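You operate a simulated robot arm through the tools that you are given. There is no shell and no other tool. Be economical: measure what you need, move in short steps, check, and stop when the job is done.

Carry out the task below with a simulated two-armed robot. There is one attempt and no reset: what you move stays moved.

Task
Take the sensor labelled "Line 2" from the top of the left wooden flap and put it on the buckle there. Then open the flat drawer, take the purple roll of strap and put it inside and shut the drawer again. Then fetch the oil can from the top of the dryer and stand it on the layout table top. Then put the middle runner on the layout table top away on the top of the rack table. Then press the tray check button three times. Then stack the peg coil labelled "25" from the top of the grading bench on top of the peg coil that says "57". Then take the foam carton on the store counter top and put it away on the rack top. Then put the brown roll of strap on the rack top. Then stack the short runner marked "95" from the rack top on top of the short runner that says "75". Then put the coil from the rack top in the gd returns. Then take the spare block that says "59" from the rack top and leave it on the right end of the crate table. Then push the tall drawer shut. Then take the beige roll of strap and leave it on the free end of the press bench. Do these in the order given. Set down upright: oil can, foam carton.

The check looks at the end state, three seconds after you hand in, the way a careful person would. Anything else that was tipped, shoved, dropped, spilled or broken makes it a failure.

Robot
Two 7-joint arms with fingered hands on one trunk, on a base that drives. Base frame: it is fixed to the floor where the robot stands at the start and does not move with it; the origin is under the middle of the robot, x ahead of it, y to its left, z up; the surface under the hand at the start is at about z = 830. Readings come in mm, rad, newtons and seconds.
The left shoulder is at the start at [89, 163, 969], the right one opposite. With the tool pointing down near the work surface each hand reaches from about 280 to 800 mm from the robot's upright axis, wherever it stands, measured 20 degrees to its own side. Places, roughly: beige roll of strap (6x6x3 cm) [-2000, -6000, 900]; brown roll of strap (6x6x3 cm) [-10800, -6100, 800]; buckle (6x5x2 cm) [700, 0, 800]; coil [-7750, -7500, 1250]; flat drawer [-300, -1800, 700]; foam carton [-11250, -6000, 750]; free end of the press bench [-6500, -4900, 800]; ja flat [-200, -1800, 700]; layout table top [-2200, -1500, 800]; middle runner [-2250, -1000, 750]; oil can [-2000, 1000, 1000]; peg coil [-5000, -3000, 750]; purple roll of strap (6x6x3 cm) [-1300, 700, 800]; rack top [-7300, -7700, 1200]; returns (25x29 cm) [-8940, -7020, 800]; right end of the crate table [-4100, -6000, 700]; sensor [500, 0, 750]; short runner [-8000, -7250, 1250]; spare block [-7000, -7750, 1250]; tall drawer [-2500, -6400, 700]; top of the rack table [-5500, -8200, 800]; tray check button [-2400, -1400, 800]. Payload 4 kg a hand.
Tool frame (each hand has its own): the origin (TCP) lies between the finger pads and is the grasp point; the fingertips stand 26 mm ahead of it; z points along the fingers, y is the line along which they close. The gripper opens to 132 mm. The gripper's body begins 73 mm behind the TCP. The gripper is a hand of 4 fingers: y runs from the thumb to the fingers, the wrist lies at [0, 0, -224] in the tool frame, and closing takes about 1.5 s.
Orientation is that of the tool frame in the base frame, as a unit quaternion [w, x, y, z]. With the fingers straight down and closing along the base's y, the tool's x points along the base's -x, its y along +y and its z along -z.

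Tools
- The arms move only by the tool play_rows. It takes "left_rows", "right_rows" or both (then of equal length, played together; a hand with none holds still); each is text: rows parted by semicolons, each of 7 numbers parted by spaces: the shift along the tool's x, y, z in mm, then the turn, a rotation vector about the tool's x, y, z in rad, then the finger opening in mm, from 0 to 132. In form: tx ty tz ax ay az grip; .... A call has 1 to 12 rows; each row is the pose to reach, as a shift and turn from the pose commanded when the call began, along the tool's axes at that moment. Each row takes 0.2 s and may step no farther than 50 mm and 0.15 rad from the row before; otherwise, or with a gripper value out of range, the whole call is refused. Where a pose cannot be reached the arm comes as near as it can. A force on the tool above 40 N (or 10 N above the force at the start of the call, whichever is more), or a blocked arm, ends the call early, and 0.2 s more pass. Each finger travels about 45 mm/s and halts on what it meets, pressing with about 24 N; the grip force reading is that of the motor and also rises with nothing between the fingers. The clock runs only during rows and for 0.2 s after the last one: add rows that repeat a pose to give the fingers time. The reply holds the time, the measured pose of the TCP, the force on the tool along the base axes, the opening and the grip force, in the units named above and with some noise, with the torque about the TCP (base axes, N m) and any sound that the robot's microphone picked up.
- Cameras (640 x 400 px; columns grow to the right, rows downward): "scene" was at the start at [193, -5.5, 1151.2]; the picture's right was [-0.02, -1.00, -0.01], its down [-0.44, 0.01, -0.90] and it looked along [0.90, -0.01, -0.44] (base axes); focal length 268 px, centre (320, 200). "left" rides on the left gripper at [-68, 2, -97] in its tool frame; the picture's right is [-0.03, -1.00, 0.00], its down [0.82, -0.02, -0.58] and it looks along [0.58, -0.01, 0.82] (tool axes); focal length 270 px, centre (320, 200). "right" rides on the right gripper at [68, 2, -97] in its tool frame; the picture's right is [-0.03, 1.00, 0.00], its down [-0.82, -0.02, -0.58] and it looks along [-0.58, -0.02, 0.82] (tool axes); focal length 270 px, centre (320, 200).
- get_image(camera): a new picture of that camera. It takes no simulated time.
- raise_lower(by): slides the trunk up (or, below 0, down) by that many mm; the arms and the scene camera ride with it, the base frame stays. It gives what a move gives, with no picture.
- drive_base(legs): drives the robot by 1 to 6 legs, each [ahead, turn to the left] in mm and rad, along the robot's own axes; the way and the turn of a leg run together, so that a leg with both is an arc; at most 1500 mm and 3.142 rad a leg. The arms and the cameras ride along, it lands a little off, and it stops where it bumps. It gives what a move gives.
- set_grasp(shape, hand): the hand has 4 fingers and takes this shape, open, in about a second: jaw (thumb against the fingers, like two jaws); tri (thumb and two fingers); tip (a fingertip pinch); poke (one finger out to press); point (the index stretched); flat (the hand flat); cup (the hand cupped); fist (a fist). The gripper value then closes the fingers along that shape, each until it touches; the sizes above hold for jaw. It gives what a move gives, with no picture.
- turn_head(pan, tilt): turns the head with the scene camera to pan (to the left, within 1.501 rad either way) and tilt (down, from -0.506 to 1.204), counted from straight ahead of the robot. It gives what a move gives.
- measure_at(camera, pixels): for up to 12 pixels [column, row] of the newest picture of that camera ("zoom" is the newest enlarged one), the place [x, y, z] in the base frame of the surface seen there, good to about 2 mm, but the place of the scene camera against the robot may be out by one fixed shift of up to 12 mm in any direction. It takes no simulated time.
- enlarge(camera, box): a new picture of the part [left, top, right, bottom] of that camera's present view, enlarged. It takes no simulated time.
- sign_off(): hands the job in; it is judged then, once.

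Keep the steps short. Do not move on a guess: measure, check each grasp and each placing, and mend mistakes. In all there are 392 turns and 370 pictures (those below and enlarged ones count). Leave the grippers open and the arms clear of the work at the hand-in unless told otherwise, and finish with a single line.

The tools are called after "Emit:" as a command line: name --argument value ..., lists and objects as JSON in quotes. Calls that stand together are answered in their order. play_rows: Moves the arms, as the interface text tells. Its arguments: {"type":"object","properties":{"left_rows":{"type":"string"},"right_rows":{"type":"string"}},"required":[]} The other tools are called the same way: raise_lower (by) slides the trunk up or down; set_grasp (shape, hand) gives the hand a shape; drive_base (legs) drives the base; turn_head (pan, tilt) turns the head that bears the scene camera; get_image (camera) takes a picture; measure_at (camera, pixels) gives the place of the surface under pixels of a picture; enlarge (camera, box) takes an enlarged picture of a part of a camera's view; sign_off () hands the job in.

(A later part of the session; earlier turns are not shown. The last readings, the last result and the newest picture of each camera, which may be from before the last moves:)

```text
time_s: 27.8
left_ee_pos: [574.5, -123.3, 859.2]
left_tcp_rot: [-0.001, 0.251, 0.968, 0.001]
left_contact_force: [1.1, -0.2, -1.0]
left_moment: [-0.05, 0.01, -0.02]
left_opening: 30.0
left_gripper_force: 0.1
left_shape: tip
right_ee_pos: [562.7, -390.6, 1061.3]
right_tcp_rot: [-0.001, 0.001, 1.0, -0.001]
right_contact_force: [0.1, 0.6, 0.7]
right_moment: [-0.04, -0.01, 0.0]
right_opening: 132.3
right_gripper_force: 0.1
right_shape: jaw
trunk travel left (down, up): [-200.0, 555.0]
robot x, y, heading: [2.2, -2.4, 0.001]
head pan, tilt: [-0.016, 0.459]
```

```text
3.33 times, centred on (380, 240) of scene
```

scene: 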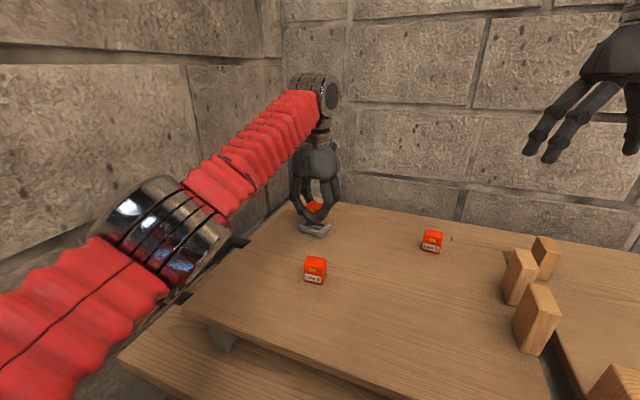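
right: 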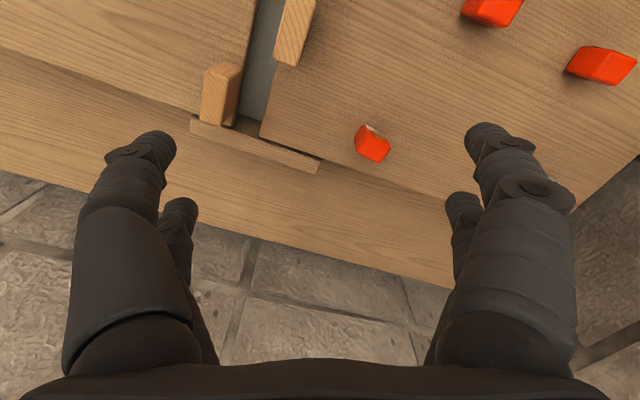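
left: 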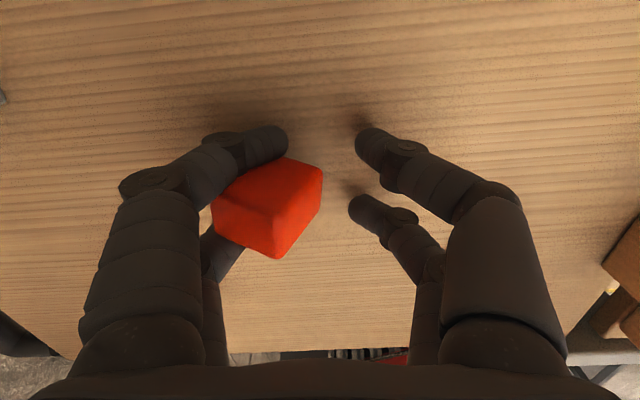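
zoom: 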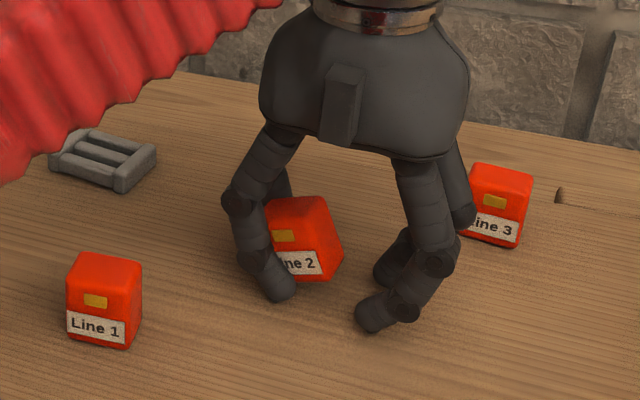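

The front finger now leads and the back one is held by the sensor. I'll close fully and then open slowly to see if it comes free.

Emit:
play_rows --left_rows "0 0 0 0 0 0 15; 0 0 0 0 0 0 0; 0 0 0 0 0 0 0; 0 0 0 0 0 0 0; 0 0 0 0 0 0 0; 0 0 0 0 0 0 0"

Emit:
get_image --camera "left"

Emit:
enlarge --camera "scene" --box '[290, 180, 470, 300]'

```text
time_s: 29.2
left_ee_pos: [573.0, -120.9, 859.2]
left_tcp_rot: [0.0, 0.25, 0.968, 0.001]
left_contact_force: [0.2, 0.5, 0.2]
left_moment: [-0.02, 0.01, 0.01]
left_opening: 0.1
left_gripper_force: 23.6
left_shape: tip
right_ee_pos: [561.9, -391.0, 1062.2]
right_tcp_rot: [-0.001, 0.001, 1.0, 0.0]
right_contact_force: [-0.1, 0.5, -0.7]
right_moment: [-0.01, 0.01, 0.0]
right_opening: 131.9
right_gripper_force: 0.1
right_shape: jaw
trunk travel left (down, up): [-200.0, 555.0]
robot x, y, heading: [2.7, -0.5, -0.0]
head pan, tilt: [-0.016, 0.459]
```

```text
331 pictures are left
```

left: 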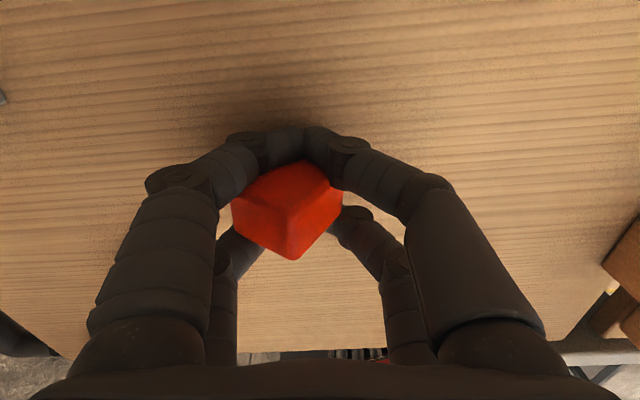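

```text
3.33 times, centred on (380, 240) of scene
```

zoom: 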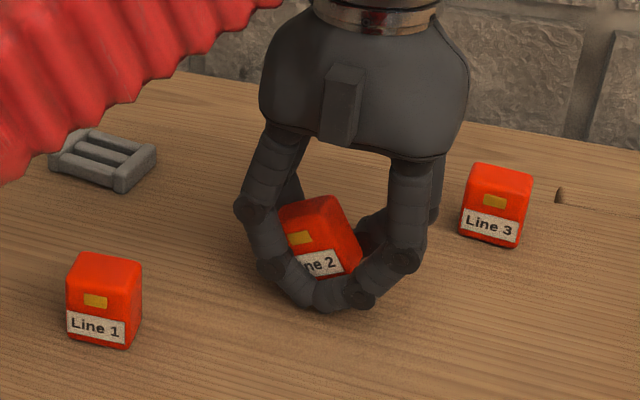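

Emit:
play_rows --left_rows "0 0 0 0 0 0 15; 0 0 0 0 0 0 30; 0 0 0 0 0 0 45; 0 0 0 0 0 0 60; 0 0 0 0 0 0 60"

Emit:
get_image --camera "left"

Emit:
enlarge --camera "scene" --box '[290, 180, 470, 300]'

```text
time_s: 30.4
left_ee_pos: [572.8, -121.9, 860.3]
left_tcp_rot: [-0.001, 0.25, 0.968, 0.001]
left_contact_force: [0.7, -0.9, 0.1]
left_moment: [-0.03, 0.02, 0.0]
left_opening: 59.7
left_gripper_force: 0.0
left_shape: tip
right_ee_pos: [561.3, -390.0, 1061.5]
right_tcp_rot: [-0.001, 0.001, 1.0, -0.001]
right_contact_force: [0.2, 0.1, 0.9]
right_moment: [-0.03, 0.0, 0.0]
right_opening: 132.1
right_gripper_force: 0.1
right_shape: jaw
trunk travel left (down, up): [-200.0, 555.0]
robot x, y, heading: [1.2, -4.3, 0.006]
head pan, tilt: [-0.016, 0.459]
```

```text
329 pictures are left
```

left: 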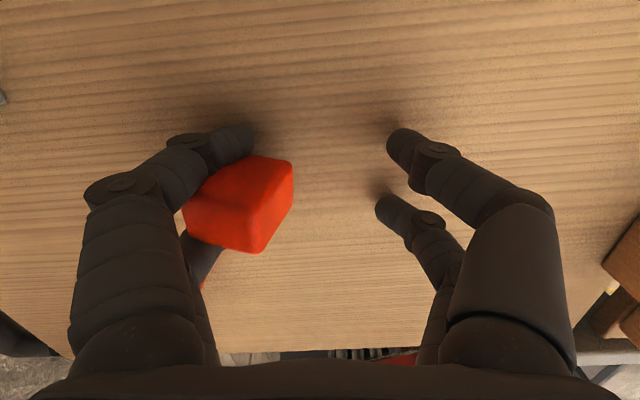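

```text
3.33 times, centred on (380, 240) of scene
```

zoom: 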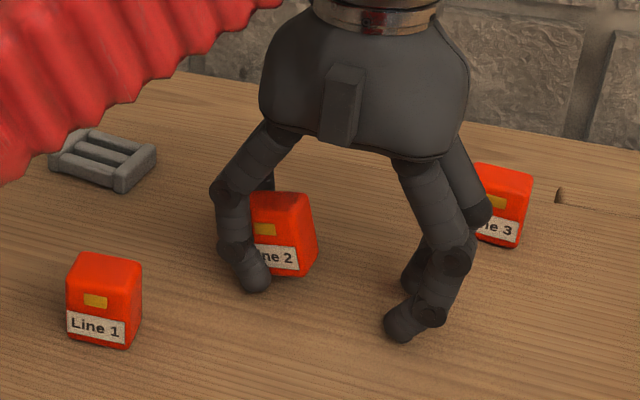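

Still following the left pair. I'll rise 12 mm and try "point", which should stretch one finger and curl the other.

Emit:
play_rows --left_rows "0 0 -6 0 0 0 60; 0 0 -12 0 0 0 60; 0 0 -12 0 0 0 60"

Emit:
set_grasp --hand "left" --shape "point"

Emit:
get_image --camera "left"

Emit:
enlarge --camera "scene" --box '[290, 180, 470, 300]'

```text
time_s: 31.2
left_ee_pos: [572.4, -122.4, 872.4]
left_tcp_rot: [-0.001, 0.25, 0.968, 0.001]
left_contact_force: [-0.3, -0.7, -0.2]
left_moment: [0.0, 0.01, 0.01]
left_opening: 59.5
left_gripper_force: 0.0
left_shape: tip
right_ee_pos: [561.8, -391.5, 1061.2]
right_tcp_rot: [-0.001, 0.0, 1.0, 0.0]
right_contact_force: [1.2, -0.7, 0.4]
right_moment: [-0.01, -0.01, 0.0]
right_opening: 131.9
right_gripper_force: 0.1
right_shape: jaw
trunk travel left (down, up): [-200.0, 555.0]
robot x, y, heading: [-1.7, -0.5, -0.001]
head pan, tilt: [-0.016, 0.459]
```

```text
time_s: 32.1
left_ee_pos: [573.2, -122.6, 872.4]
left_tcp_rot: [-0.002, 0.251, 0.968, 0.002]
left_contact_force: [0.0, 0.2, 0.1]
left_moment: [0.05, 0.05, -0.03]
left_opening: 0.2
left_gripper_force: 0.1
left_shape: point
right_ee_pos: [561.7, -391.6, 1061.1]
right_tcp_rot: [-0.001, 0.001, 1.0, 0.0]
right_contact_force: [0.7, -0.2, 0.5]
right_moment: [0.0, -0.04, 0.02]
right_opening: 131.9
right_gripper_force: 0.1
right_shape: jaw
trunk travel left (down, up): [-200.0, 555.0]
robot x, y, heading: [1.0, -2.6, -0.003]
head pan, tilt: [-0.016, 0.459]
```

```text
327 pictures are left
```

left: 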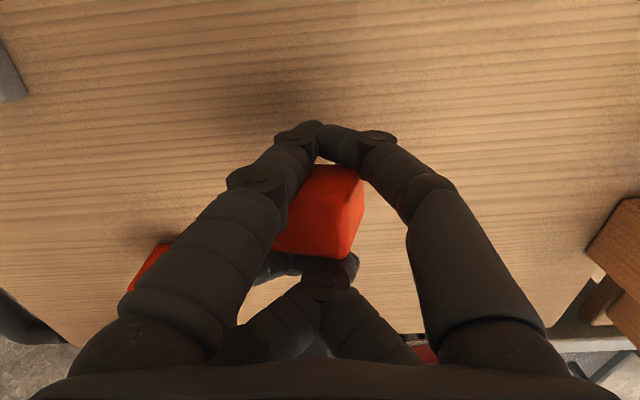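

```text
3.33 times, centred on (380, 240) of scene
```

zoom: 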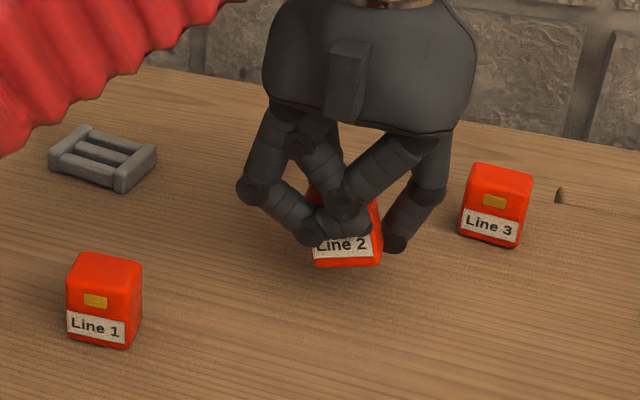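

The near fingers have curled away. I'll check whether the sensor now rests on the table.

Emit:
measure_at --camera "left" --pixels '[[325, 190], [300, 235], [340, 240], [330, 215], [358, 200]]'

Emit:
enlarge --camera "scene" --box '[355, 215, 425, 270]'

Emit:
enlarge --camera "left" --box '[220, 100, 420, 300]'

```text
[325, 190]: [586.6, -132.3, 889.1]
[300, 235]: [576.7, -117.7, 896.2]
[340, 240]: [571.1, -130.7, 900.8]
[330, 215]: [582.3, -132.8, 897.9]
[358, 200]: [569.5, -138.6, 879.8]
```

```text
7.27 times, centred on (390, 242) of scene
```

zoom: 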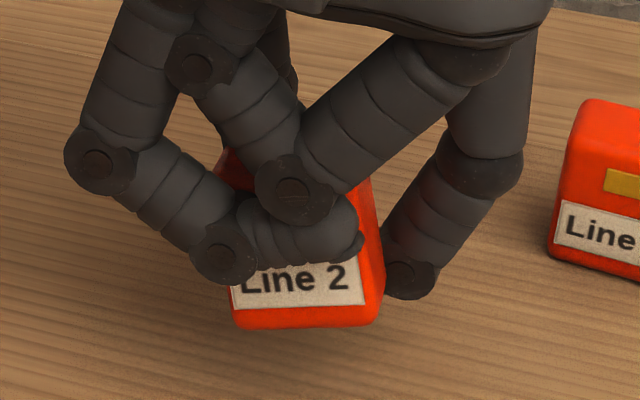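

```text
2.00 times, centred on (320, 200) of left
```

zoom: 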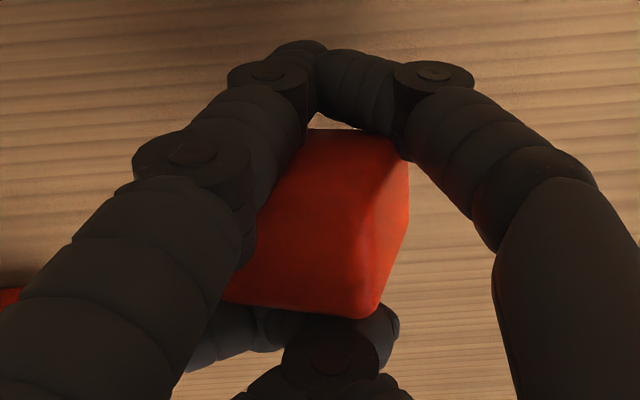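

The sensor is now squeezed between front and back fingers, lifted about 20 mm. I'll lower it 16 mm and reopen to jaw.

Emit:
play_rows --left_rows "0 0 8 0 0 0 0; 0 0 16 0 0 0 0; 0 0 16 0 0 0 0"

Emit:
set_grasp --hand "left" --shape "jaw"

Emit:
get_image --camera "left"

Emit:
enlarge --camera "scene" --box '[290, 180, 470, 300]'

```text
time_s: 32.9
left_ee_pos: [574.2, -122.5, 863.3]
left_tcp_rot: [0.006, 0.25, 0.968, 0.0]
left_contact_force: [-1.8, 0.5, 15.5]
left_moment: [0.07, -0.2, 0.03]
left_opening: 0.1
left_gripper_force: 0.1
left_shape: point
right_ee_pos: [562.1, -391.2, 1063.6]
right_tcp_rot: [0.0, 0.001, 1.0, 0.0]
right_contact_force: [0.6, 0.5, -0.5]
right_moment: [0.0, -0.02, 0.02]
right_opening: 131.8
right_gripper_force: 0.1
right_shape: jaw
trunk travel left (down, up): [-200.0, 555.0]
robot x, y, heading: [-4.6, -2.8, -0.003]
head pan, tilt: [-0.016, 0.459]
stopped in row 3 (left hand): the force on the tool passed its limit at 43 N (the readings are from after the stop); the commanded pose is now the measured one
```

```text
time_s: 33.8
left_ee_pos: [575.1, -122.3, 860.8]
left_tcp_rot: [0.005, 0.25, 0.968, 0.001]
left_contact_force: [-0.6, -0.3, 0.3]
left_moment: [-0.02, -0.02, 0.03]
left_opening: 132.2
left_gripper_force: 0.0
left_shape: jaw
right_ee_pos: [561.9, -390.1, 1063.6]
right_tcp_rot: [-0.001, 0.001, 1.0, -0.001]
right_contact_force: [0.0, -0.6, -0.1]
right_moment: [0.01, -0.02, 0.0]
right_opening: 132.0
right_gripper_force: 0.1
right_shape: jaw
trunk travel left (down, up): [-200.0, 555.0]
robot x, y, heading: [2.4, 0.4, -0.006]
head pan, tilt: [-0.016, 0.459]
```

```text
323 pictures are left
```

left: 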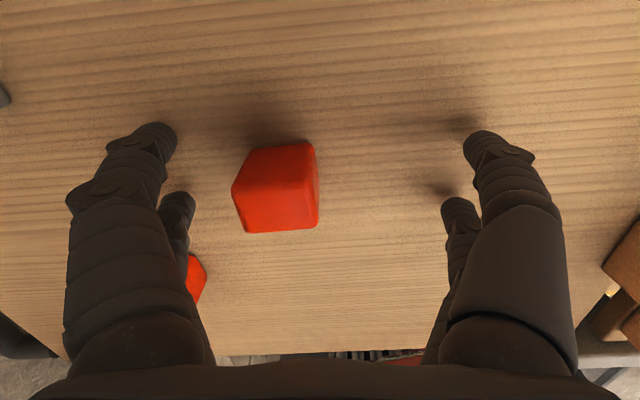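

```text
3.33 times, centred on (380, 240) of scene
```

zoom: 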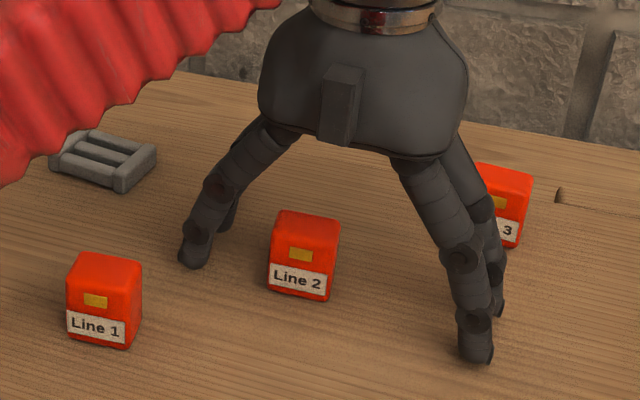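

The sensor stands free and upright. It wedged because its 22 mm depth fits between the finger pair, so I'll rise and turn the hand 90° to grip across the other axis.

Emit:
play_rows --left_rows "0 0 -25 0 0 0 132; 0 0 -60 0 0 0 120; 0 0 -90 0 0 -0.14 110; 0 0 -90 0 0 -0.28 100; 0 0 -90 0 0 -0.42 90; 0 0 -90 0 0 -0.56 80; 0 0 -90 0 0 -0.7 80; 0 0 -90 0 0 -0.84 80; 0 0 -90 0 0 -0.98 80; 0 0 -90 0 0 -1.12 80; 0 0 -90 0 0 -1.26 80; 0 0 -90 0 0 -1.4 80"

Emit:
play_rows --left_rows "0 0 0 0 0 -0.14 80; 0 0 0 0 0 -0.14 80; 0 0 0 0 0 -0.14 80"

Emit:
get_image --camera "left"

Emit:
get_image --camera "scene"

```text
time_s: 36.6
left_ee_pos: [670.8, -18.2, 983.2]
left_tcp_rot: [-0.01, -0.453, 0.891, 0.003]
left_contact_force: [-0.7, 0.7, 0.6]
left_moment: [-0.03, 0.01, 0.01]
left_opening: 80.3
left_gripper_force: 0.1
left_shape: jaw
left hand out of reach, approached as far as the arm can: row 8, 9, 10, 11, 12
right_ee_pos: [562.0, -389.9, 1063.6]
right_tcp_rot: [0.0, 0.0, 1.0, 0.0]
right_contact_force: [-0.6, 0.8, 0.0]
right_moment: [-0.02, 0.06, 0.01]
right_opening: 131.7
right_gripper_force: 0.1
right_shape: jaw
trunk travel left (down, up): [-200.0, 555.0]
robot x, y, heading: [0.4, -1.0, -0.001]
head pan, tilt: [-0.016, 0.459]
stopped in row 12 (left hand): the arm was blocked; the commanded pose is now the measured one
```

```text
time_s: 37.6
left_ee_pos: [691.3, 37.9, 970.2]
left_tcp_rot: [0.014, -0.543, 0.839, 0.032]
left_contact_force: [0.3, -0.1, 0.1]
left_moment: [0.01, 0.0, 0.01]
left_opening: 80.6
left_gripper_force: 0.0
left_shape: jaw
left hand out of reach, approached as far as the arm can: row 1, 2, 3
right_ee_pos: [561.9, -390.0, 1063.7]
right_tcp_rot: [0.0, 0.0, 1.0, -0.001]
right_contact_force: [0.5, -0.6, 0.5]
right_moment: [-0.05, 0.01, 0.02]
right_opening: 132.0
right_gripper_force: 0.0
right_shape: jaw
trunk travel left (down, up): [-200.0, 555.0]
robot x, y, heading: [-1.5, -0.2, 0.004]
head pan, tilt: [-0.016, 0.459]
stopped in row 3 (left hand): the arm was blocked; the commanded pose is now the measured one
```

```text
321 pictures are left
```

left: 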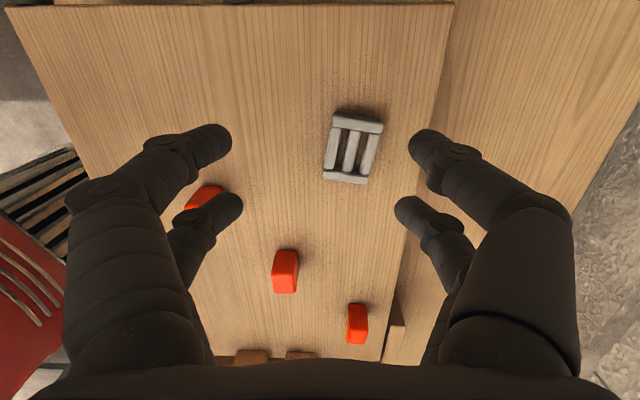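

```text
320 pictures are left
```

scene: 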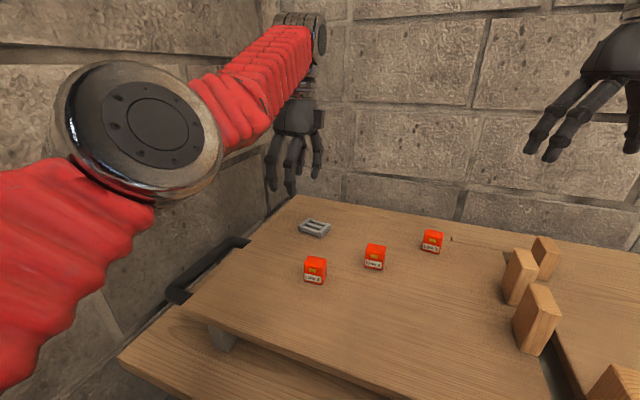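

The left arm can't turn that way there. I'll withdraw the left hand and use the right hand instead, and measure the sensor now.

Emit:
play_rows --left_rows "-6 16 -10 0 0 0.128 80; -12 32 -20 0 0 0.256 80; -19 48 -30 0 0 0.384 80; -25 64 -40 0 0 0.512 80; -31 80 -50 0 0 0.64 80; -38 97 -60 0 0 0.768 80; -44 113 -70 0 0 0.896 80; -50 130 -80 0 0 1.024 80; -57 146 -85 0 0 1.15 80; -57 146 -85 0 0 1.15 80; -57 146 -85 0 0 1.15 80"

Emit:
measure_at --camera "scene" --pixels '[[375, 248], [367, 247], [384, 249], [314, 226], [314, 262], [433, 236]]'

```text
time_s: 40.0
left_ee_pos: [616.9, 163.1, 1087.6]
left_tcp_rot: [-0.007, 0.003, 0.999, 0.035]
left_contact_force: [0.2, 0.2, 0.1]
left_moment: [0.04, 0.04, -0.02]
left_opening: 80.2
left_gripper_force: 0.0
left_shape: jaw
left hand out of reach, approached as far as the arm can: row 1, 2, 3, 4, 5, 6, 7, 8, 9, 10, 11
right_ee_pos: [561.6, -391.4, 1063.6]
right_tcp_rot: [-0.001, 0.0, 1.0, 0.0]
right_contact_force: [0.0, -0.3, -0.6]
right_moment: [0.01, -0.01, 0.0]
right_opening: 131.8
right_gripper_force: 0.0
right_shape: jaw
trunk travel left (down, up): [-200.0, 555.0]
robot x, y, heading: [-2.0, 3.2, 0.004]
head pan, tilt: [-0.016, 0.459]
```

```text
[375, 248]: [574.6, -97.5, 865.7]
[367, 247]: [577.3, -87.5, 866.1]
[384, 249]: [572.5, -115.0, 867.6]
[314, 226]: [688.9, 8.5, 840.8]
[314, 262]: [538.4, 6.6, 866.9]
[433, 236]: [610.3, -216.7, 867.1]
```

The sensor is at about [584,-106] after correcting. I'll bring the right hand above it, turned −1.06 rad.

Emit:
play_rows --right_rows "-3 36 12 0 0 -0.13 120; -6 71 24 0 0 -0.26 110; -9 107 36 0 0 -0.39 100; -12 142 48 0 0 -0.52 90; -15 178 60 0 0 -0.65 85; -18 213 72 0 0 -0.78 80; -20 249 84 0 0 -0.92 80; -22 285 95 0 0 -1.06 80; -22 285 95 0 0 -1.06 80; -22 285 95 0 0 -1.06 80"

Emit:
get_image --camera "right"

```text
time_s: 42.2
left_ee_pos: [617.4, 162.3, 1088.0]
left_tcp_rot: [-0.008, 0.002, 0.999, 0.035]
left_contact_force: [-0.5, 0.8, -0.5]
left_moment: [-0.02, -0.01, 0.01]
left_opening: 79.9
left_gripper_force: 0.1
left_shape: jaw
right_ee_pos: [583.3, -104.7, 968.7]
right_tcp_rot: [-0.001, -0.505, 0.863, 0.0]
right_contact_force: [0.1, -0.3, 0.2]
right_moment: [0.01, -0.02, 0.01]
right_opening: 80.7
right_gripper_force: 0.2
right_shape: jaw
trunk travel left (down, up): [-200.0, 555.0]
robot x, y, heading: [3.4, -3.4, -0.001]
head pan, tilt: [-0.016, 0.459]
```

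```text
319 pictures are left
```

right: 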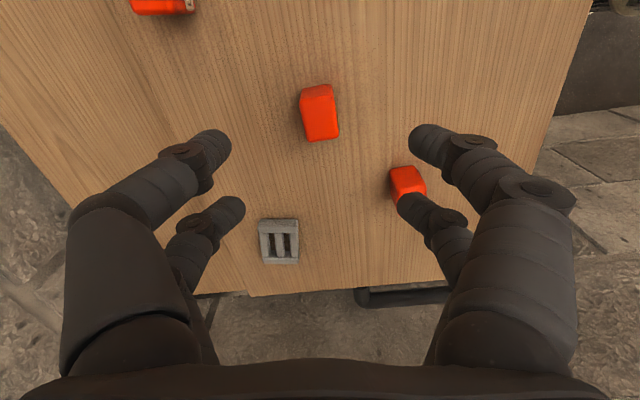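

The right hand hovers over the sensor at (320,115). I'll measure its top corners.

Emit:
enlarge --camera "right" --box '[280, 75, 360, 155]'

Emit:
measure_at --camera "right" --pixels '[[307, 110], [335, 107], [312, 138], [336, 134], [320, 108], [322, 125], [322, 136]]'

```text
5.00 times, centred on (320, 115) of right
```

zoom: 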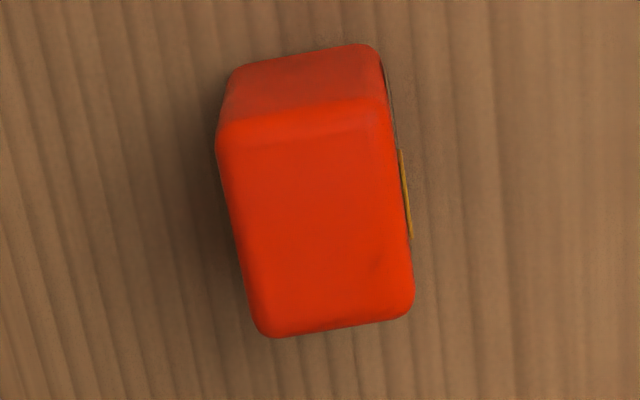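

```text
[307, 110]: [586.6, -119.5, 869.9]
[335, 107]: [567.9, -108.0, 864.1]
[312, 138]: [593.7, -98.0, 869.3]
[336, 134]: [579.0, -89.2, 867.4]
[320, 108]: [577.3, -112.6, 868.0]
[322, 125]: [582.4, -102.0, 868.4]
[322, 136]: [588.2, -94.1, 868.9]
```

The sensor centre is [581,-105]. I'll turn −0.14 rad, lower to z 862 and close.

Emit:
play_rows --right_rows "1.5 1.8 35 0 0 -0.07 75; 1.5 1.8 70 0 0 -0.14 70; 1.5 1.8 95 0 0 -0.14 65; 1.5 1.8 106 0 0 -0.14 65; 1.5 1.8 106 0 0 -0.14 50; 1.5 1.8 106 0 0 -0.14 35; 1.5 1.8 106 0 0 -0.14 20; 1.5 1.8 106 0 0 -0.14 10; 1.5 1.8 106 0 0 -0.14 10; 1.5 1.8 106 0 0 -0.14 10"

Emit:
get_image --camera "right"

```text
time_s: 44.4
left_ee_pos: [616.3, 162.6, 1088.4]
left_tcp_rot: [-0.008, 0.002, 0.999, 0.035]
left_contact_force: [0.3, 0.3, -0.8]
left_moment: [-0.01, -0.03, -0.01]
left_opening: 80.0
left_gripper_force: 0.1
left_shape: jaw
right_ee_pos: [582.6, -104.2, 863.1]
right_tcp_rot: [0.0, -0.564, 0.826, -0.001]
right_contact_force: [0.2, -1.0, -0.5]
right_moment: [-0.02, 0.01, 0.01]
right_opening: 11.6
right_gripper_force: 23.8
right_shape: jaw
trunk travel left (down, up): [-200.0, 555.0]
robot x, y, heading: [-0.5, 2.5, 0.004]
head pan, tilt: [-0.016, 0.459]
```

```text
317 pictures are left
```

right: 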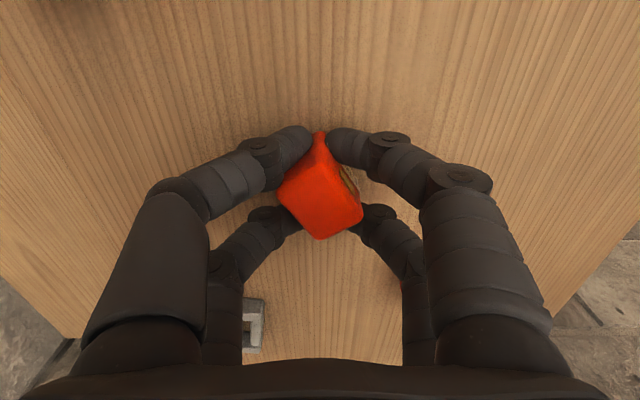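

The sensor twisted diagonally between the pairs, which are about ±20 mm along tool x. I'll open and see whether it stays; then pinch it with one finger pair only.

Emit:
play_rows --right_rows "0 0 0 0 0 0 30; 0 0 0 0 0 0 50; 0 0 0 0 0 0 70; 0 0 0 0 0 0 80; 0 0 0 0 0 0 80; 0 0 0 0 0 0 80"

Emit:
get_image --camera "right"

```text
time_s: 45.8
left_ee_pos: [616.8, 162.4, 1087.8]
left_tcp_rot: [-0.008, 0.001, 0.999, 0.035]
left_contact_force: [-0.2, -0.6, 1.2]
left_moment: [-0.01, 0.01, -0.02]
left_opening: 80.1
left_gripper_force: 0.1
left_shape: jaw
right_ee_pos: [582.2, -104.2, 863.4]
right_tcp_rot: [-0.001, -0.564, 0.826, 0.0]
right_contact_force: [0.2, -0.5, 0.1]
right_moment: [-0.03, -0.04, 0.0]
right_opening: 79.3
right_gripper_force: 0.0
right_shape: jaw
trunk travel left (down, up): [-200.0, 555.0]
robot x, y, heading: [0.7, -3.2, 0.002]
head pan, tilt: [-0.016, 0.459]
```

```text
316 pictures are left
```

right: 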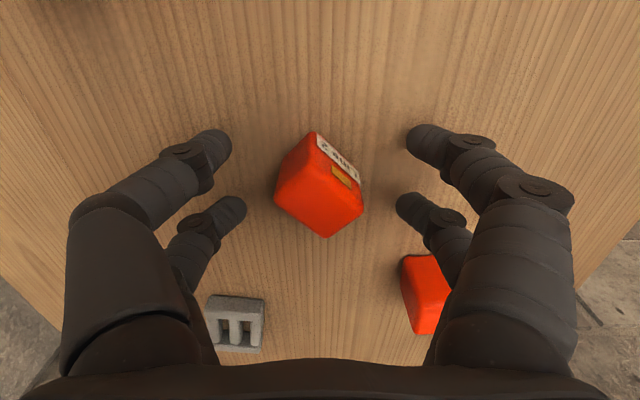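

It came free cleanly. I'll measure its orientation.

Emit:
enlarge --camera "right" --box '[260, 120, 380, 250]'

Emit:
measure_at --camera "right" --pixels '[[280, 190], [316, 165], [355, 207], [327, 230], [318, 198], [300, 175], [340, 190]]'

```text
3.08 times, centred on (320, 185) of right
```

zoom: 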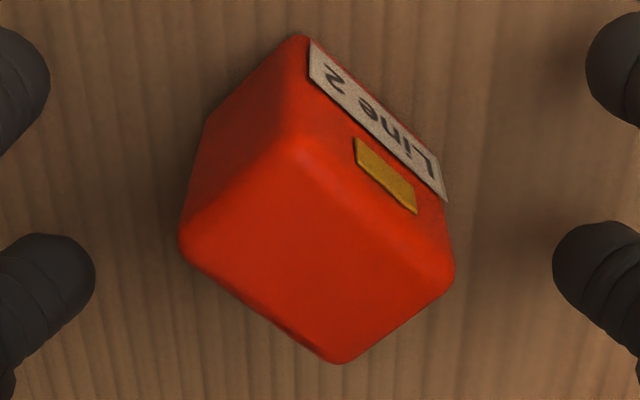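

```text
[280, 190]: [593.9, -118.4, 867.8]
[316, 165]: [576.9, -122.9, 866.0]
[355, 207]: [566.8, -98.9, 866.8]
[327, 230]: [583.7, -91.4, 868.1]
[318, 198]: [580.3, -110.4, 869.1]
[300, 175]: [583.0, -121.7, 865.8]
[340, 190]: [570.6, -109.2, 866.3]
```

The long axis lies at 111°, centre [580.3,-107.9]. I'll rise, turn +0.83 rad and shift so only the far finger pair straddles it.

Emit:
play_rows --right_rows "0 0 -40 0 0 0 80; 5 4 -60 0 0 0.14 80; 9 7 -60 0 0 0.28 80; 13 10 -60 0 0 0.42 75; 16 13.7 -60 0 0 0.56 70; 16 13.7 -60 0 0 0.7 70; 16 13.7 -60 0 0 0.833 70; 16 13.7 -60 0 0 0.833 70; 16 13.7 -60 0 0 0.833 70"

Emit:
get_image --camera "right"

```text
time_s: 47.8
left_ee_pos: [617.0, 162.2, 1087.9]
left_tcp_rot: [-0.008, 0.002, 0.999, 0.036]
left_contact_force: [-0.1, 0.0, -0.1]
left_moment: [-0.04, 0.0, -0.01]
left_opening: 80.2
left_gripper_force: 0.1
left_shape: jaw
right_ee_pos: [563.3, -115.7, 923.6]
right_tcp_rot: [0.0, -0.182, 0.983, 0.001]
right_contact_force: [0.2, 0.0, 0.2]
right_moment: [0.01, 0.0, -0.02]
right_opening: 70.6
right_gripper_force: 0.1
right_shape: jaw
trunk travel left (down, up): [-200.0, 555.0]
robot x, y, heading: [2.3, -0.8, -0.0]
head pan, tilt: [-0.016, 0.459]
```

```text
314 pictures are left
```

right: 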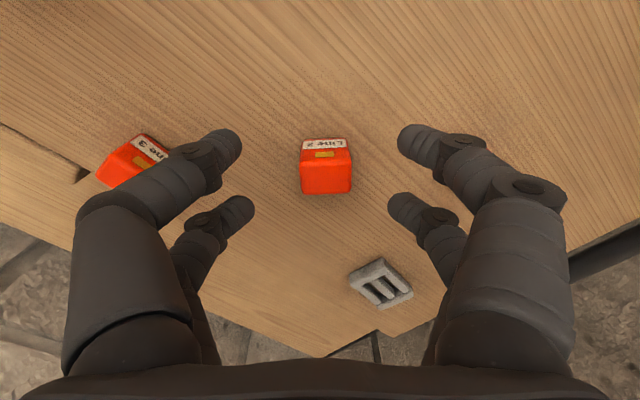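

Aligned. I'll measure the top face once more before descending.

Emit:
measure_at --camera "right" --pixels '[[303, 178], [350, 178], [326, 178], [326, 166], [326, 190]]'

```text
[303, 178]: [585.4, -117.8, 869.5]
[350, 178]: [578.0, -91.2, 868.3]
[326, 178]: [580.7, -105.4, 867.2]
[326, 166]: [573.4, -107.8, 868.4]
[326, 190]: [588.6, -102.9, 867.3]
```

Centre [581,-105]. Shift ty +3.7, tx −2, down 61, close and check.

Emit:
play_rows --right_rows "-2 3.7 25 0 0 0 70; -2 3.7 50 0 0 0 70; -2 3.7 61 0 0 0 70; -2 3.7 61 0 0 0 60; -2 3.7 61 0 0 0 45; -2 3.7 61 0 0 0 30; -2 3.7 61 0 0 0 20; -2 3.7 61 0 0 0 15; -2 3.7 61 0 0 0 15; -2 3.7 61 0 0 0 15"

Emit:
get_image --camera "right"

```text
time_s: 50.0
left_ee_pos: [615.7, 162.8, 1087.6]
left_tcp_rot: [-0.007, 0.001, 0.999, 0.034]
left_contact_force: [0.6, 0.2, 0.7]
left_moment: [0.03, 0.03, 0.02]
left_opening: 80.1
left_gripper_force: 0.1
left_shape: jaw
right_ee_pos: [563.9, -110.9, 862.5]
right_tcp_rot: [0.0, -0.183, 0.983, -0.001]
right_contact_force: [0.7, 0.2, 4.1]
right_moment: [0.0, -0.09, 0.01]
right_opening: 17.5
right_gripper_force: 0.0
right_shape: jaw
trunk travel left (down, up): [-200.0, 555.0]
robot x, y, heading: [0.5, 1.2, -0.002]
head pan, tilt: [-0.016, 0.459]
```

```text
313 pictures are left
```

right: 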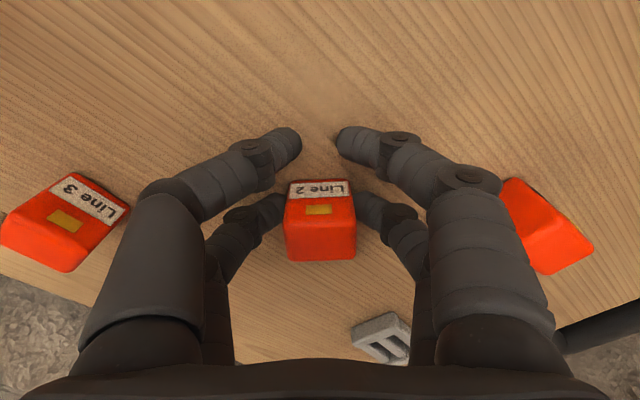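

The near pair now pinches the sensor across its width. I'll tighten and lift 30 mm to test.

Emit:
play_rows --right_rows "0 0 -2 0 0 0 5; 0 0 -2 0 0 0 0; 0 0 -2 0 0 0 0; 0 0 -2 0 0 0 0; 0 0 -15 0 0 0 0; 0 0 -35 0 0 0 0; 0 0 -35 0 0 0 0"

Emit:
get_image --camera "right"

Emit:
enlarge --camera "scene" --box '[290, 180, 470, 300]'

```text
time_s: 51.6
left_ee_pos: [616.5, 161.8, 1088.5]
left_tcp_rot: [-0.007, 0.002, 0.999, 0.035]
left_contact_force: [-0.6, 0.1, 0.3]
left_moment: [0.0, -0.02, -0.01]
left_opening: 80.2
left_gripper_force: 0.0
left_shape: jaw
right_ee_pos: [561.8, -111.3, 897.2]
right_tcp_rot: [-0.001, -0.182, 0.983, 0.0]
right_contact_force: [0.2, 0.4, -0.2]
right_moment: [-0.03, 0.01, 0.04]
right_opening: 0.5
right_gripper_force: 24.2
right_shape: jaw
trunk travel left (down, up): [-200.0, 555.0]
robot x, y, heading: [0.4, 2.3, 0.0]
head pan, tilt: [-0.016, 0.459]
```

```text
312 pictures are left
```

right: 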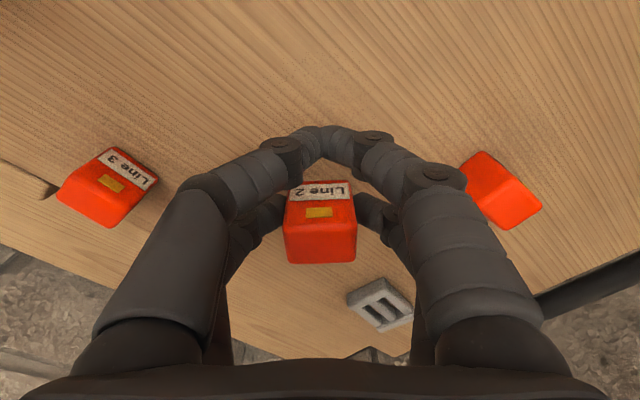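

```text
3.33 times, centred on (380, 240) of scene
```

zoom: 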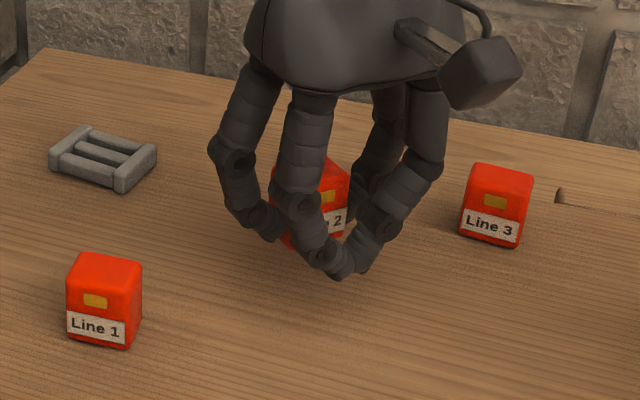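

Lifted cleanly. I'll measure the sensor in the hand and the buckle for the placing offset.

Emit:
measure_at --camera "right" --pixels '[[322, 240], [290, 240], [352, 240], [322, 225], [322, 256], [385, 285], [350, 298], [408, 320], [365, 325], [380, 302]]'

```text
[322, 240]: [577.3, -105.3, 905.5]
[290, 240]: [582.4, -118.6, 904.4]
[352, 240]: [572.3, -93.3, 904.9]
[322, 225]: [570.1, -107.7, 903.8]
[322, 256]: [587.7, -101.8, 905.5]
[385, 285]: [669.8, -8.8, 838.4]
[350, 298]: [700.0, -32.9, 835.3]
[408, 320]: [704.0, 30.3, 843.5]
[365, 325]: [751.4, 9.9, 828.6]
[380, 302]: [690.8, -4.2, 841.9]
```

Sensor offset from TCP is (16.7, 6.3), bottom 31.5 below. I'll carry it to TCP (685,−6), stopping just above the buckle.

Emit:
play_rows --right_rows "0 0 -40 0 0 0 0; -38 13 -45 0 0 0 0; -77 27 -45 0 0 0 0; -115 40 -45 0 0 0 0; -153 54 -45 0 0 0 0; -153 54 -20 0 0 0 0; -153 54 5 0 0 0 0; -153 54 14 0 0 0 0; -153 54 14 0 0 0 0"

Emit:
get_image --camera "right"

Emit:
enlarge --camera "scene" --box '[260, 150, 380, 250]'

```text
time_s: 53.6
left_ee_pos: [615.7, 162.5, 1088.1]
left_tcp_rot: [-0.007, 0.001, 0.999, 0.035]
left_contact_force: [0.2, -0.2, 0.0]
left_moment: [-0.01, 0.01, -0.02]
left_opening: 80.0
left_gripper_force: 0.1
left_shape: jaw
right_ee_pos: [685.1, -7.4, 881.0]
right_tcp_rot: [-0.001, -0.182, 0.983, 0.0]
right_contact_force: [1.1, 0.3, -0.7]
right_moment: [0.0, 0.01, 0.03]
right_opening: 0.3
right_gripper_force: 24.0
right_shape: jaw
trunk travel left (down, up): [-200.0, 555.0]
robot x, y, heading: [-1.7, -1.4, 0.004]
head pan, tilt: [-0.016, 0.459]
```

```text
310 pictures are left
```

right: 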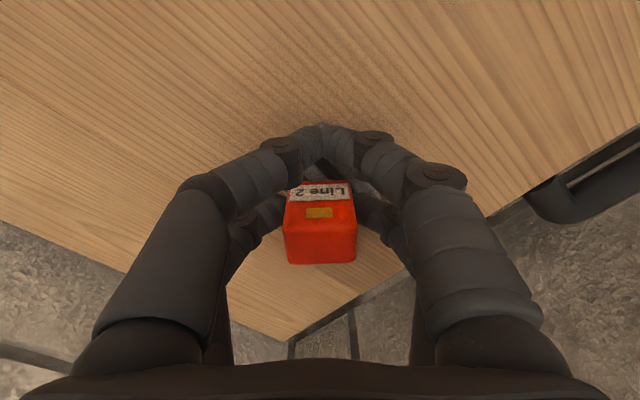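

```text
4.00 times, centred on (320, 200) of scene
```

zoom: 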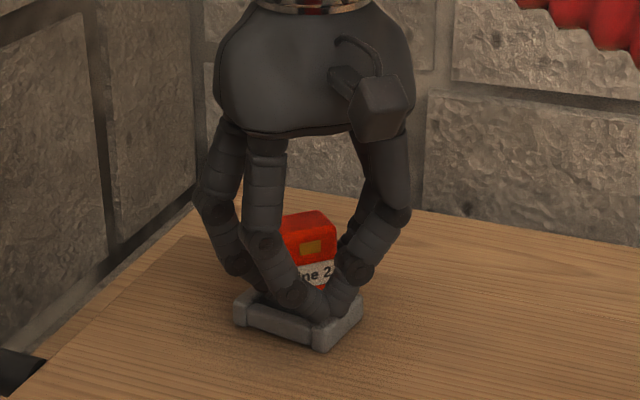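

I'll lower 3.5 mm more and watch the force.

Emit:
play_rows --right_rows "0 0.5 2 0 0 0 0; 0 1 3.5 0 0 0 0; 0 1 3.5 0 0 0 0"

```text
time_s: 54.4
left_ee_pos: [616.7, 163.0, 1087.7]
left_tcp_rot: [-0.007, 0.002, 0.999, 0.035]
left_contact_force: [-0.1, -1.0, -0.5]
left_moment: [-0.02, 0.0, 0.01]
left_opening: 79.9
left_gripper_force: 0.1
left_shape: jaw
right_ee_pos: [686.3, -4.5, 877.8]
right_tcp_rot: [-0.001, -0.182, 0.983, 0.0]
right_contact_force: [0.6, 0.1, -0.5]
right_moment: [0.0, 0.04, -0.02]
right_opening: 0.5
right_gripper_force: 24.1
right_shape: jaw
trunk travel left (down, up): [-200.0, 555.0]
robot x, y, heading: [1.9, 0.2, -0.003]
head pan, tilt: [-0.016, 0.459]
```

No contact yet. I'll lower 1.5 mm and open.

Emit:
play_rows --right_rows "0 0 1.5 0 0 0 0; 0 0 1.5 0 0 0 0; 0 0 1.5 0 0 0 10; 0 0 1.5 0 0 0 25; 0 0 1.5 0 0 0 40; 0 0 1.5 0 0 0 55; 0 0 1.5 0 0 0 65; 0 0 1.5 0 0 0 65"

Emit:
get_image --camera "right"

Emit:
enlarge --camera "scene" --box '[260, 150, 380, 250]'

```text
time_s: 56.2
left_ee_pos: [615.4, 162.5, 1087.8]
left_tcp_rot: [-0.008, 0.002, 0.999, 0.035]
left_contact_force: [-0.2, 0.0, 1.4]
left_moment: [0.01, 0.01, 0.01]
left_opening: 80.2
left_gripper_force: 0.0
left_shape: jaw
right_ee_pos: [687.9, -4.5, 877.9]
right_tcp_rot: [-0.001, -0.183, 0.983, 0.0]
right_contact_force: [0.0, 0.3, 0.0]
right_moment: [-0.02, 0.01, 0.0]
right_opening: 64.2
right_gripper_force: 0.2
right_shape: jaw
trunk travel left (down, up): [-200.0, 555.0]
robot x, y, heading: [2.3, -2.6, -0.004]
head pan, tilt: [-0.016, 0.459]
```

```text
308 pictures are left
```

right: 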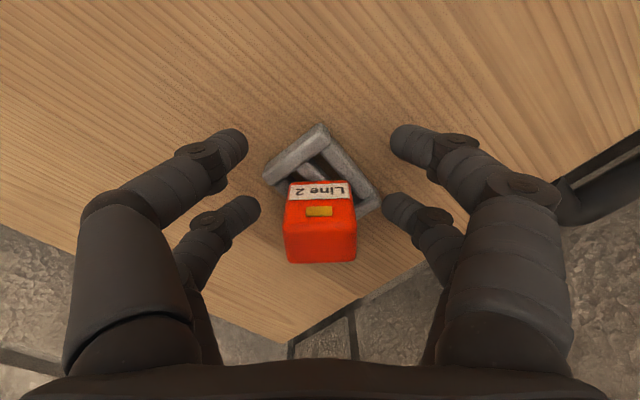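

```text
4.00 times, centred on (320, 200) of scene
```

zoom: 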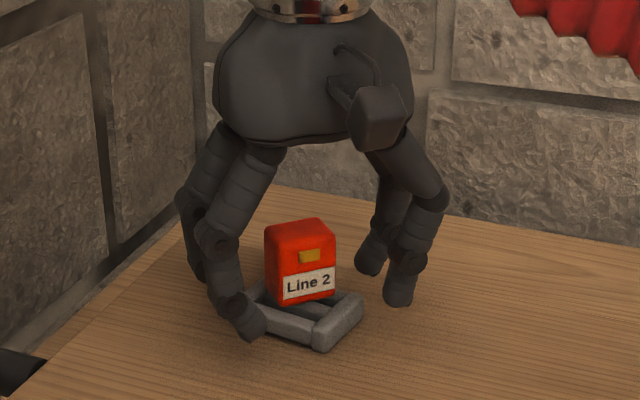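

It stands released on the buckle. I'll rise straight up and check.

Emit:
play_rows --right_rows "0 0 -10 0 0 0 70; 0 0 -40 0 0 0 75; 0 0 -80 0 0 0 80; 20 -20 -110 0 0 0 80; 45 -50 -110 0 0 0 80; 70 -80 -110 0 0 0 80; 70 -80 -110 0 0 0 80"

Emit:
enlarge --camera "scene" --box '[260, 170, 380, 250]'

Emit:
get_image --camera "right"

```text
time_s: 57.8
left_ee_pos: [615.8, 162.6, 1086.0]
left_tcp_rot: [-0.007, 0.003, 0.999, 0.035]
left_contact_force: [-0.2, 0.0, 0.6]
left_moment: [0.03, -0.04, 0.01]
left_opening: 80.5
left_gripper_force: 0.1
left_shape: jaw
right_ee_pos: [650.3, -107.0, 986.1]
right_tcp_rot: [-0.001, -0.182, 0.983, 0.0]
right_contact_force: [-0.4, 0.0, 0.3]
right_moment: [0.0, 0.0, 0.01]
right_opening: 79.4
right_gripper_force: 0.0
right_shape: jaw
trunk travel left (down, up): [-200.0, 555.0]
robot x, y, heading: [-1.2, -0.9, -0.003]
head pan, tilt: [-0.016, 0.459]
```

```text
5.00 times, centred on (320, 210) of scene
```

zoom: 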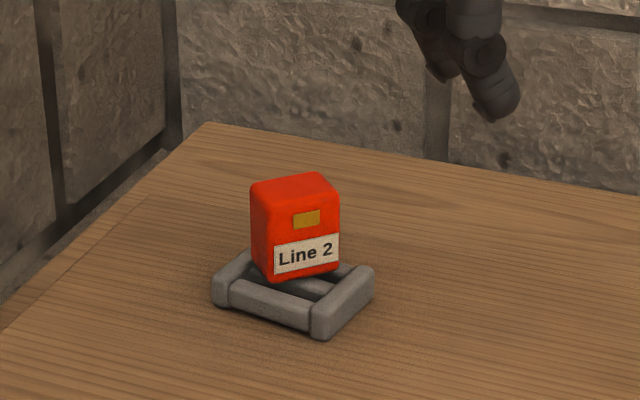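

```text
305 pictures are left
```

right: 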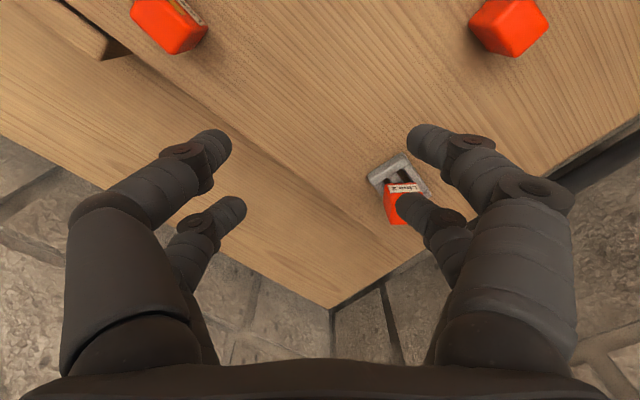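

Line 2 now stands on the buckle. Next I'll tuck both hands in for driving and look around.

Emit:
play_rows --left_rows "36 6 -2 0 0 0 90; 72 12 -4 0 0 0 90; 108 18 -7 0 0 0 90; 144 24 -9 0 0 0 90; 180 31 -12 0 0 0 90; 216 37 -14 0 0 0 90; 216 37 -14 0 0 0 90" --right_rows "0 0 -45 0 0 0.06 80; 45 1 -70 0 0 0.12 80; 92 1 -90 0 0 0.18 80; 140 2 -114 0 0 0.24 80; 185 2 -114 0 0 0.3 80; 228 3 -114 0 0 0.367 80; 266 3 -114 0 0 0.367 80"

Emit:
turn_head --pan 1.5 --tilt 0.45

Emit:
get_image --camera "scene"

Emit:
turn_head --pan -1.5 --tilt 0.45

Emit:
get_image --camera "scene"

```text
refused: row 2 steps farther than a row can; nothing moved
```

```text
time_s: 59.4
left_ee_pos: [616.7, 161.9, 1088.0]
left_tcp_rot: [-0.008, 0.002, 0.999, 0.035]
left_contact_force: [0.1, -0.4, 0.0]
left_moment: [-0.03, -0.01, -0.02]
left_opening: 80.1
left_gripper_force: 0.1
left_shape: jaw
right_ee_pos: [649.8, -105.1, 986.6]
right_tcp_rot: [-0.001, -0.182, 0.983, -0.001]
right_contact_force: [0.6, 0.3, 0.8]
right_moment: [-0.01, -0.01, -0.04]
right_opening: 79.6
right_gripper_force: 0.0
right_shape: jaw
trunk travel left (down, up): [-200.0, 555.0]
robot x, y, heading: [0.8, 2.7, 0.005]
head pan, tilt: [1.499, 0.45]
```

```text
304 pictures are left
```

scene: 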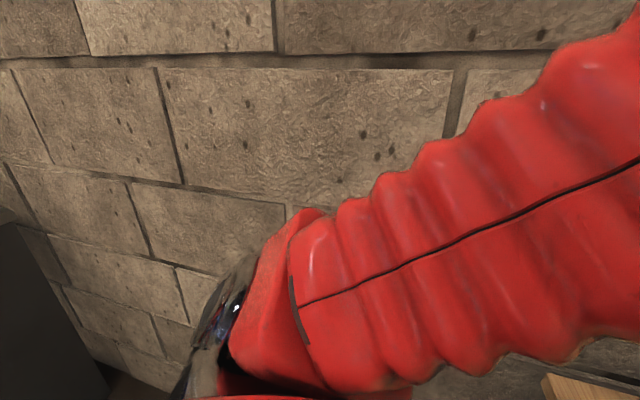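

```text
time_s: 62.0
left_ee_pos: [615.9, 161.9, 1086.8]
left_tcp_rot: [-0.007, 0.002, 0.999, 0.034]
left_contact_force: [-0.2, 0.1, 1.0]
left_moment: [-0.03, -0.01, 0.01]
left_opening: 80.1
left_gripper_force: 0.1
left_shape: jaw
right_ee_pos: [649.3, -105.8, 986.2]
right_tcp_rot: [0.0, -0.181, 0.983, 0.0]
right_contact_force: [-0.4, 0.0, -0.6]
right_moment: [0.0, 0.0, 0.0]
right_opening: 79.5
right_gripper_force: 0.0
right_shape: jaw
trunk travel left (down, up): [-200.0, 555.0]
robot x, y, heading: [2.8, 0.7, 0.003]
head pan, tilt: [-1.499, 0.45]
```

```text
303 pictures are left
```

scene: 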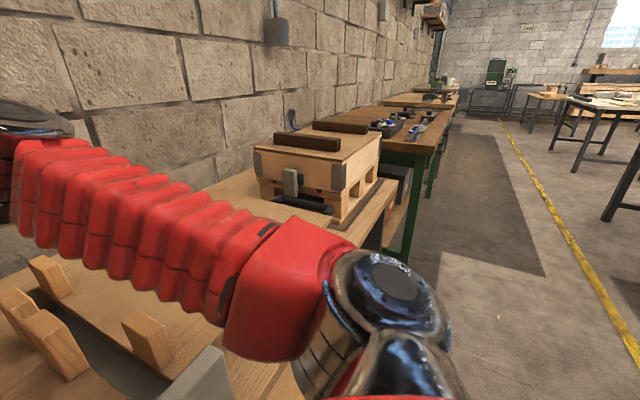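

Row 2 was a bit too long; nothing moved. I'll resend with smaller steps, ending with hands tucked in and high.

Emit:
play_rows --left_rows "24 4 -8 0 0 0 90; 48 8 -16 0 0 0 90; 72 12 -24 0 0 0 90; 96 16 -32 0 0 0 90; 120 20 -40 0 0 0 90; 144 24 -48 0 0 0 90; 168 29 -56 0 0 0 90; 192 33 -64 0 0 0 90; 216 37 -64 0 0 0 90; 216 37 -64 0 0 0 90" --right_rows "0 0 -40 0 0 0.05 90; 10 0 -85 0 0 0.1 90; 35 1 -125 0 0 0.14 90; 75 1 -150 0 0 0.18 90; 115 2 -164 0 0 0.22 90; 155 2 -164 0 0 0.26 90; 195 2 -164 0 0 0.3 90; 232 3 -164 0 0 0.34 90; 266 3 -164 0 0 0.367 90; 266 3 -164 0 0 0.367 90"

Emit:
turn_head --pan 1.5 --tilt 0.6

Emit:
get_image --camera "scene"

```text
time_s: 64.2
left_ee_pos: [512.5, 245.0, 1203.5]
left_tcp_rot: [-0.008, 0.002, 0.999, 0.035]
left_contact_force: [0.8, 1.0, 0.0]
left_moment: [-0.02, -0.01, 0.0]
left_opening: 89.7
left_gripper_force: 0.0
left_shape: jaw
left hand out of reach, approached as far as the arm can: row 1, 2, 3, 4, 5, 6, 7, 8, 9, 10
right_ee_pos: [399.9, -196.5, 1149.4]
right_tcp_rot: [-0.001, 0.001, 1.0, -0.001]
right_contact_force: [-0.1, -0.4, 0.0]
right_moment: [0.02, 0.01, 0.01]
right_opening: 89.8
right_gripper_force: 0.1
right_shape: jaw
trunk travel left (down, up): [-200.0, 555.0]
robot x, y, heading: [4.7, 0.3, 0.001]
head pan, tilt: [-1.499, 0.45]
```

```text
time_s: 66.8
left_ee_pos: [511.8, 243.3, 1203.4]
left_tcp_rot: [-0.008, 0.002, 0.999, 0.035]
left_contact_force: [-0.3, 0.5, -0.2]
left_moment: [0.0, 0.03, -0.02]
left_opening: 89.8
left_gripper_force: 0.0
left_shape: jaw
right_ee_pos: [402.1, -196.9, 1149.2]
right_tcp_rot: [0.0, 0.001, 1.0, 0.0]
right_contact_force: [0.2, -0.7, 0.1]
right_moment: [0.01, -0.01, 0.01]
right_opening: 89.7
right_gripper_force: 0.0
right_shape: jaw
trunk travel left (down, up): [-200.0, 555.0]
robot x, y, heading: [-0.2, -1.7, 0.003]
head pan, tilt: [1.499, 0.6]
```

```text
302 pictures are left
```

scene: 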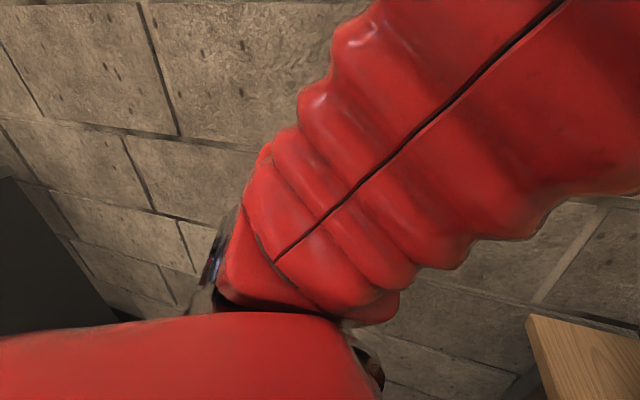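

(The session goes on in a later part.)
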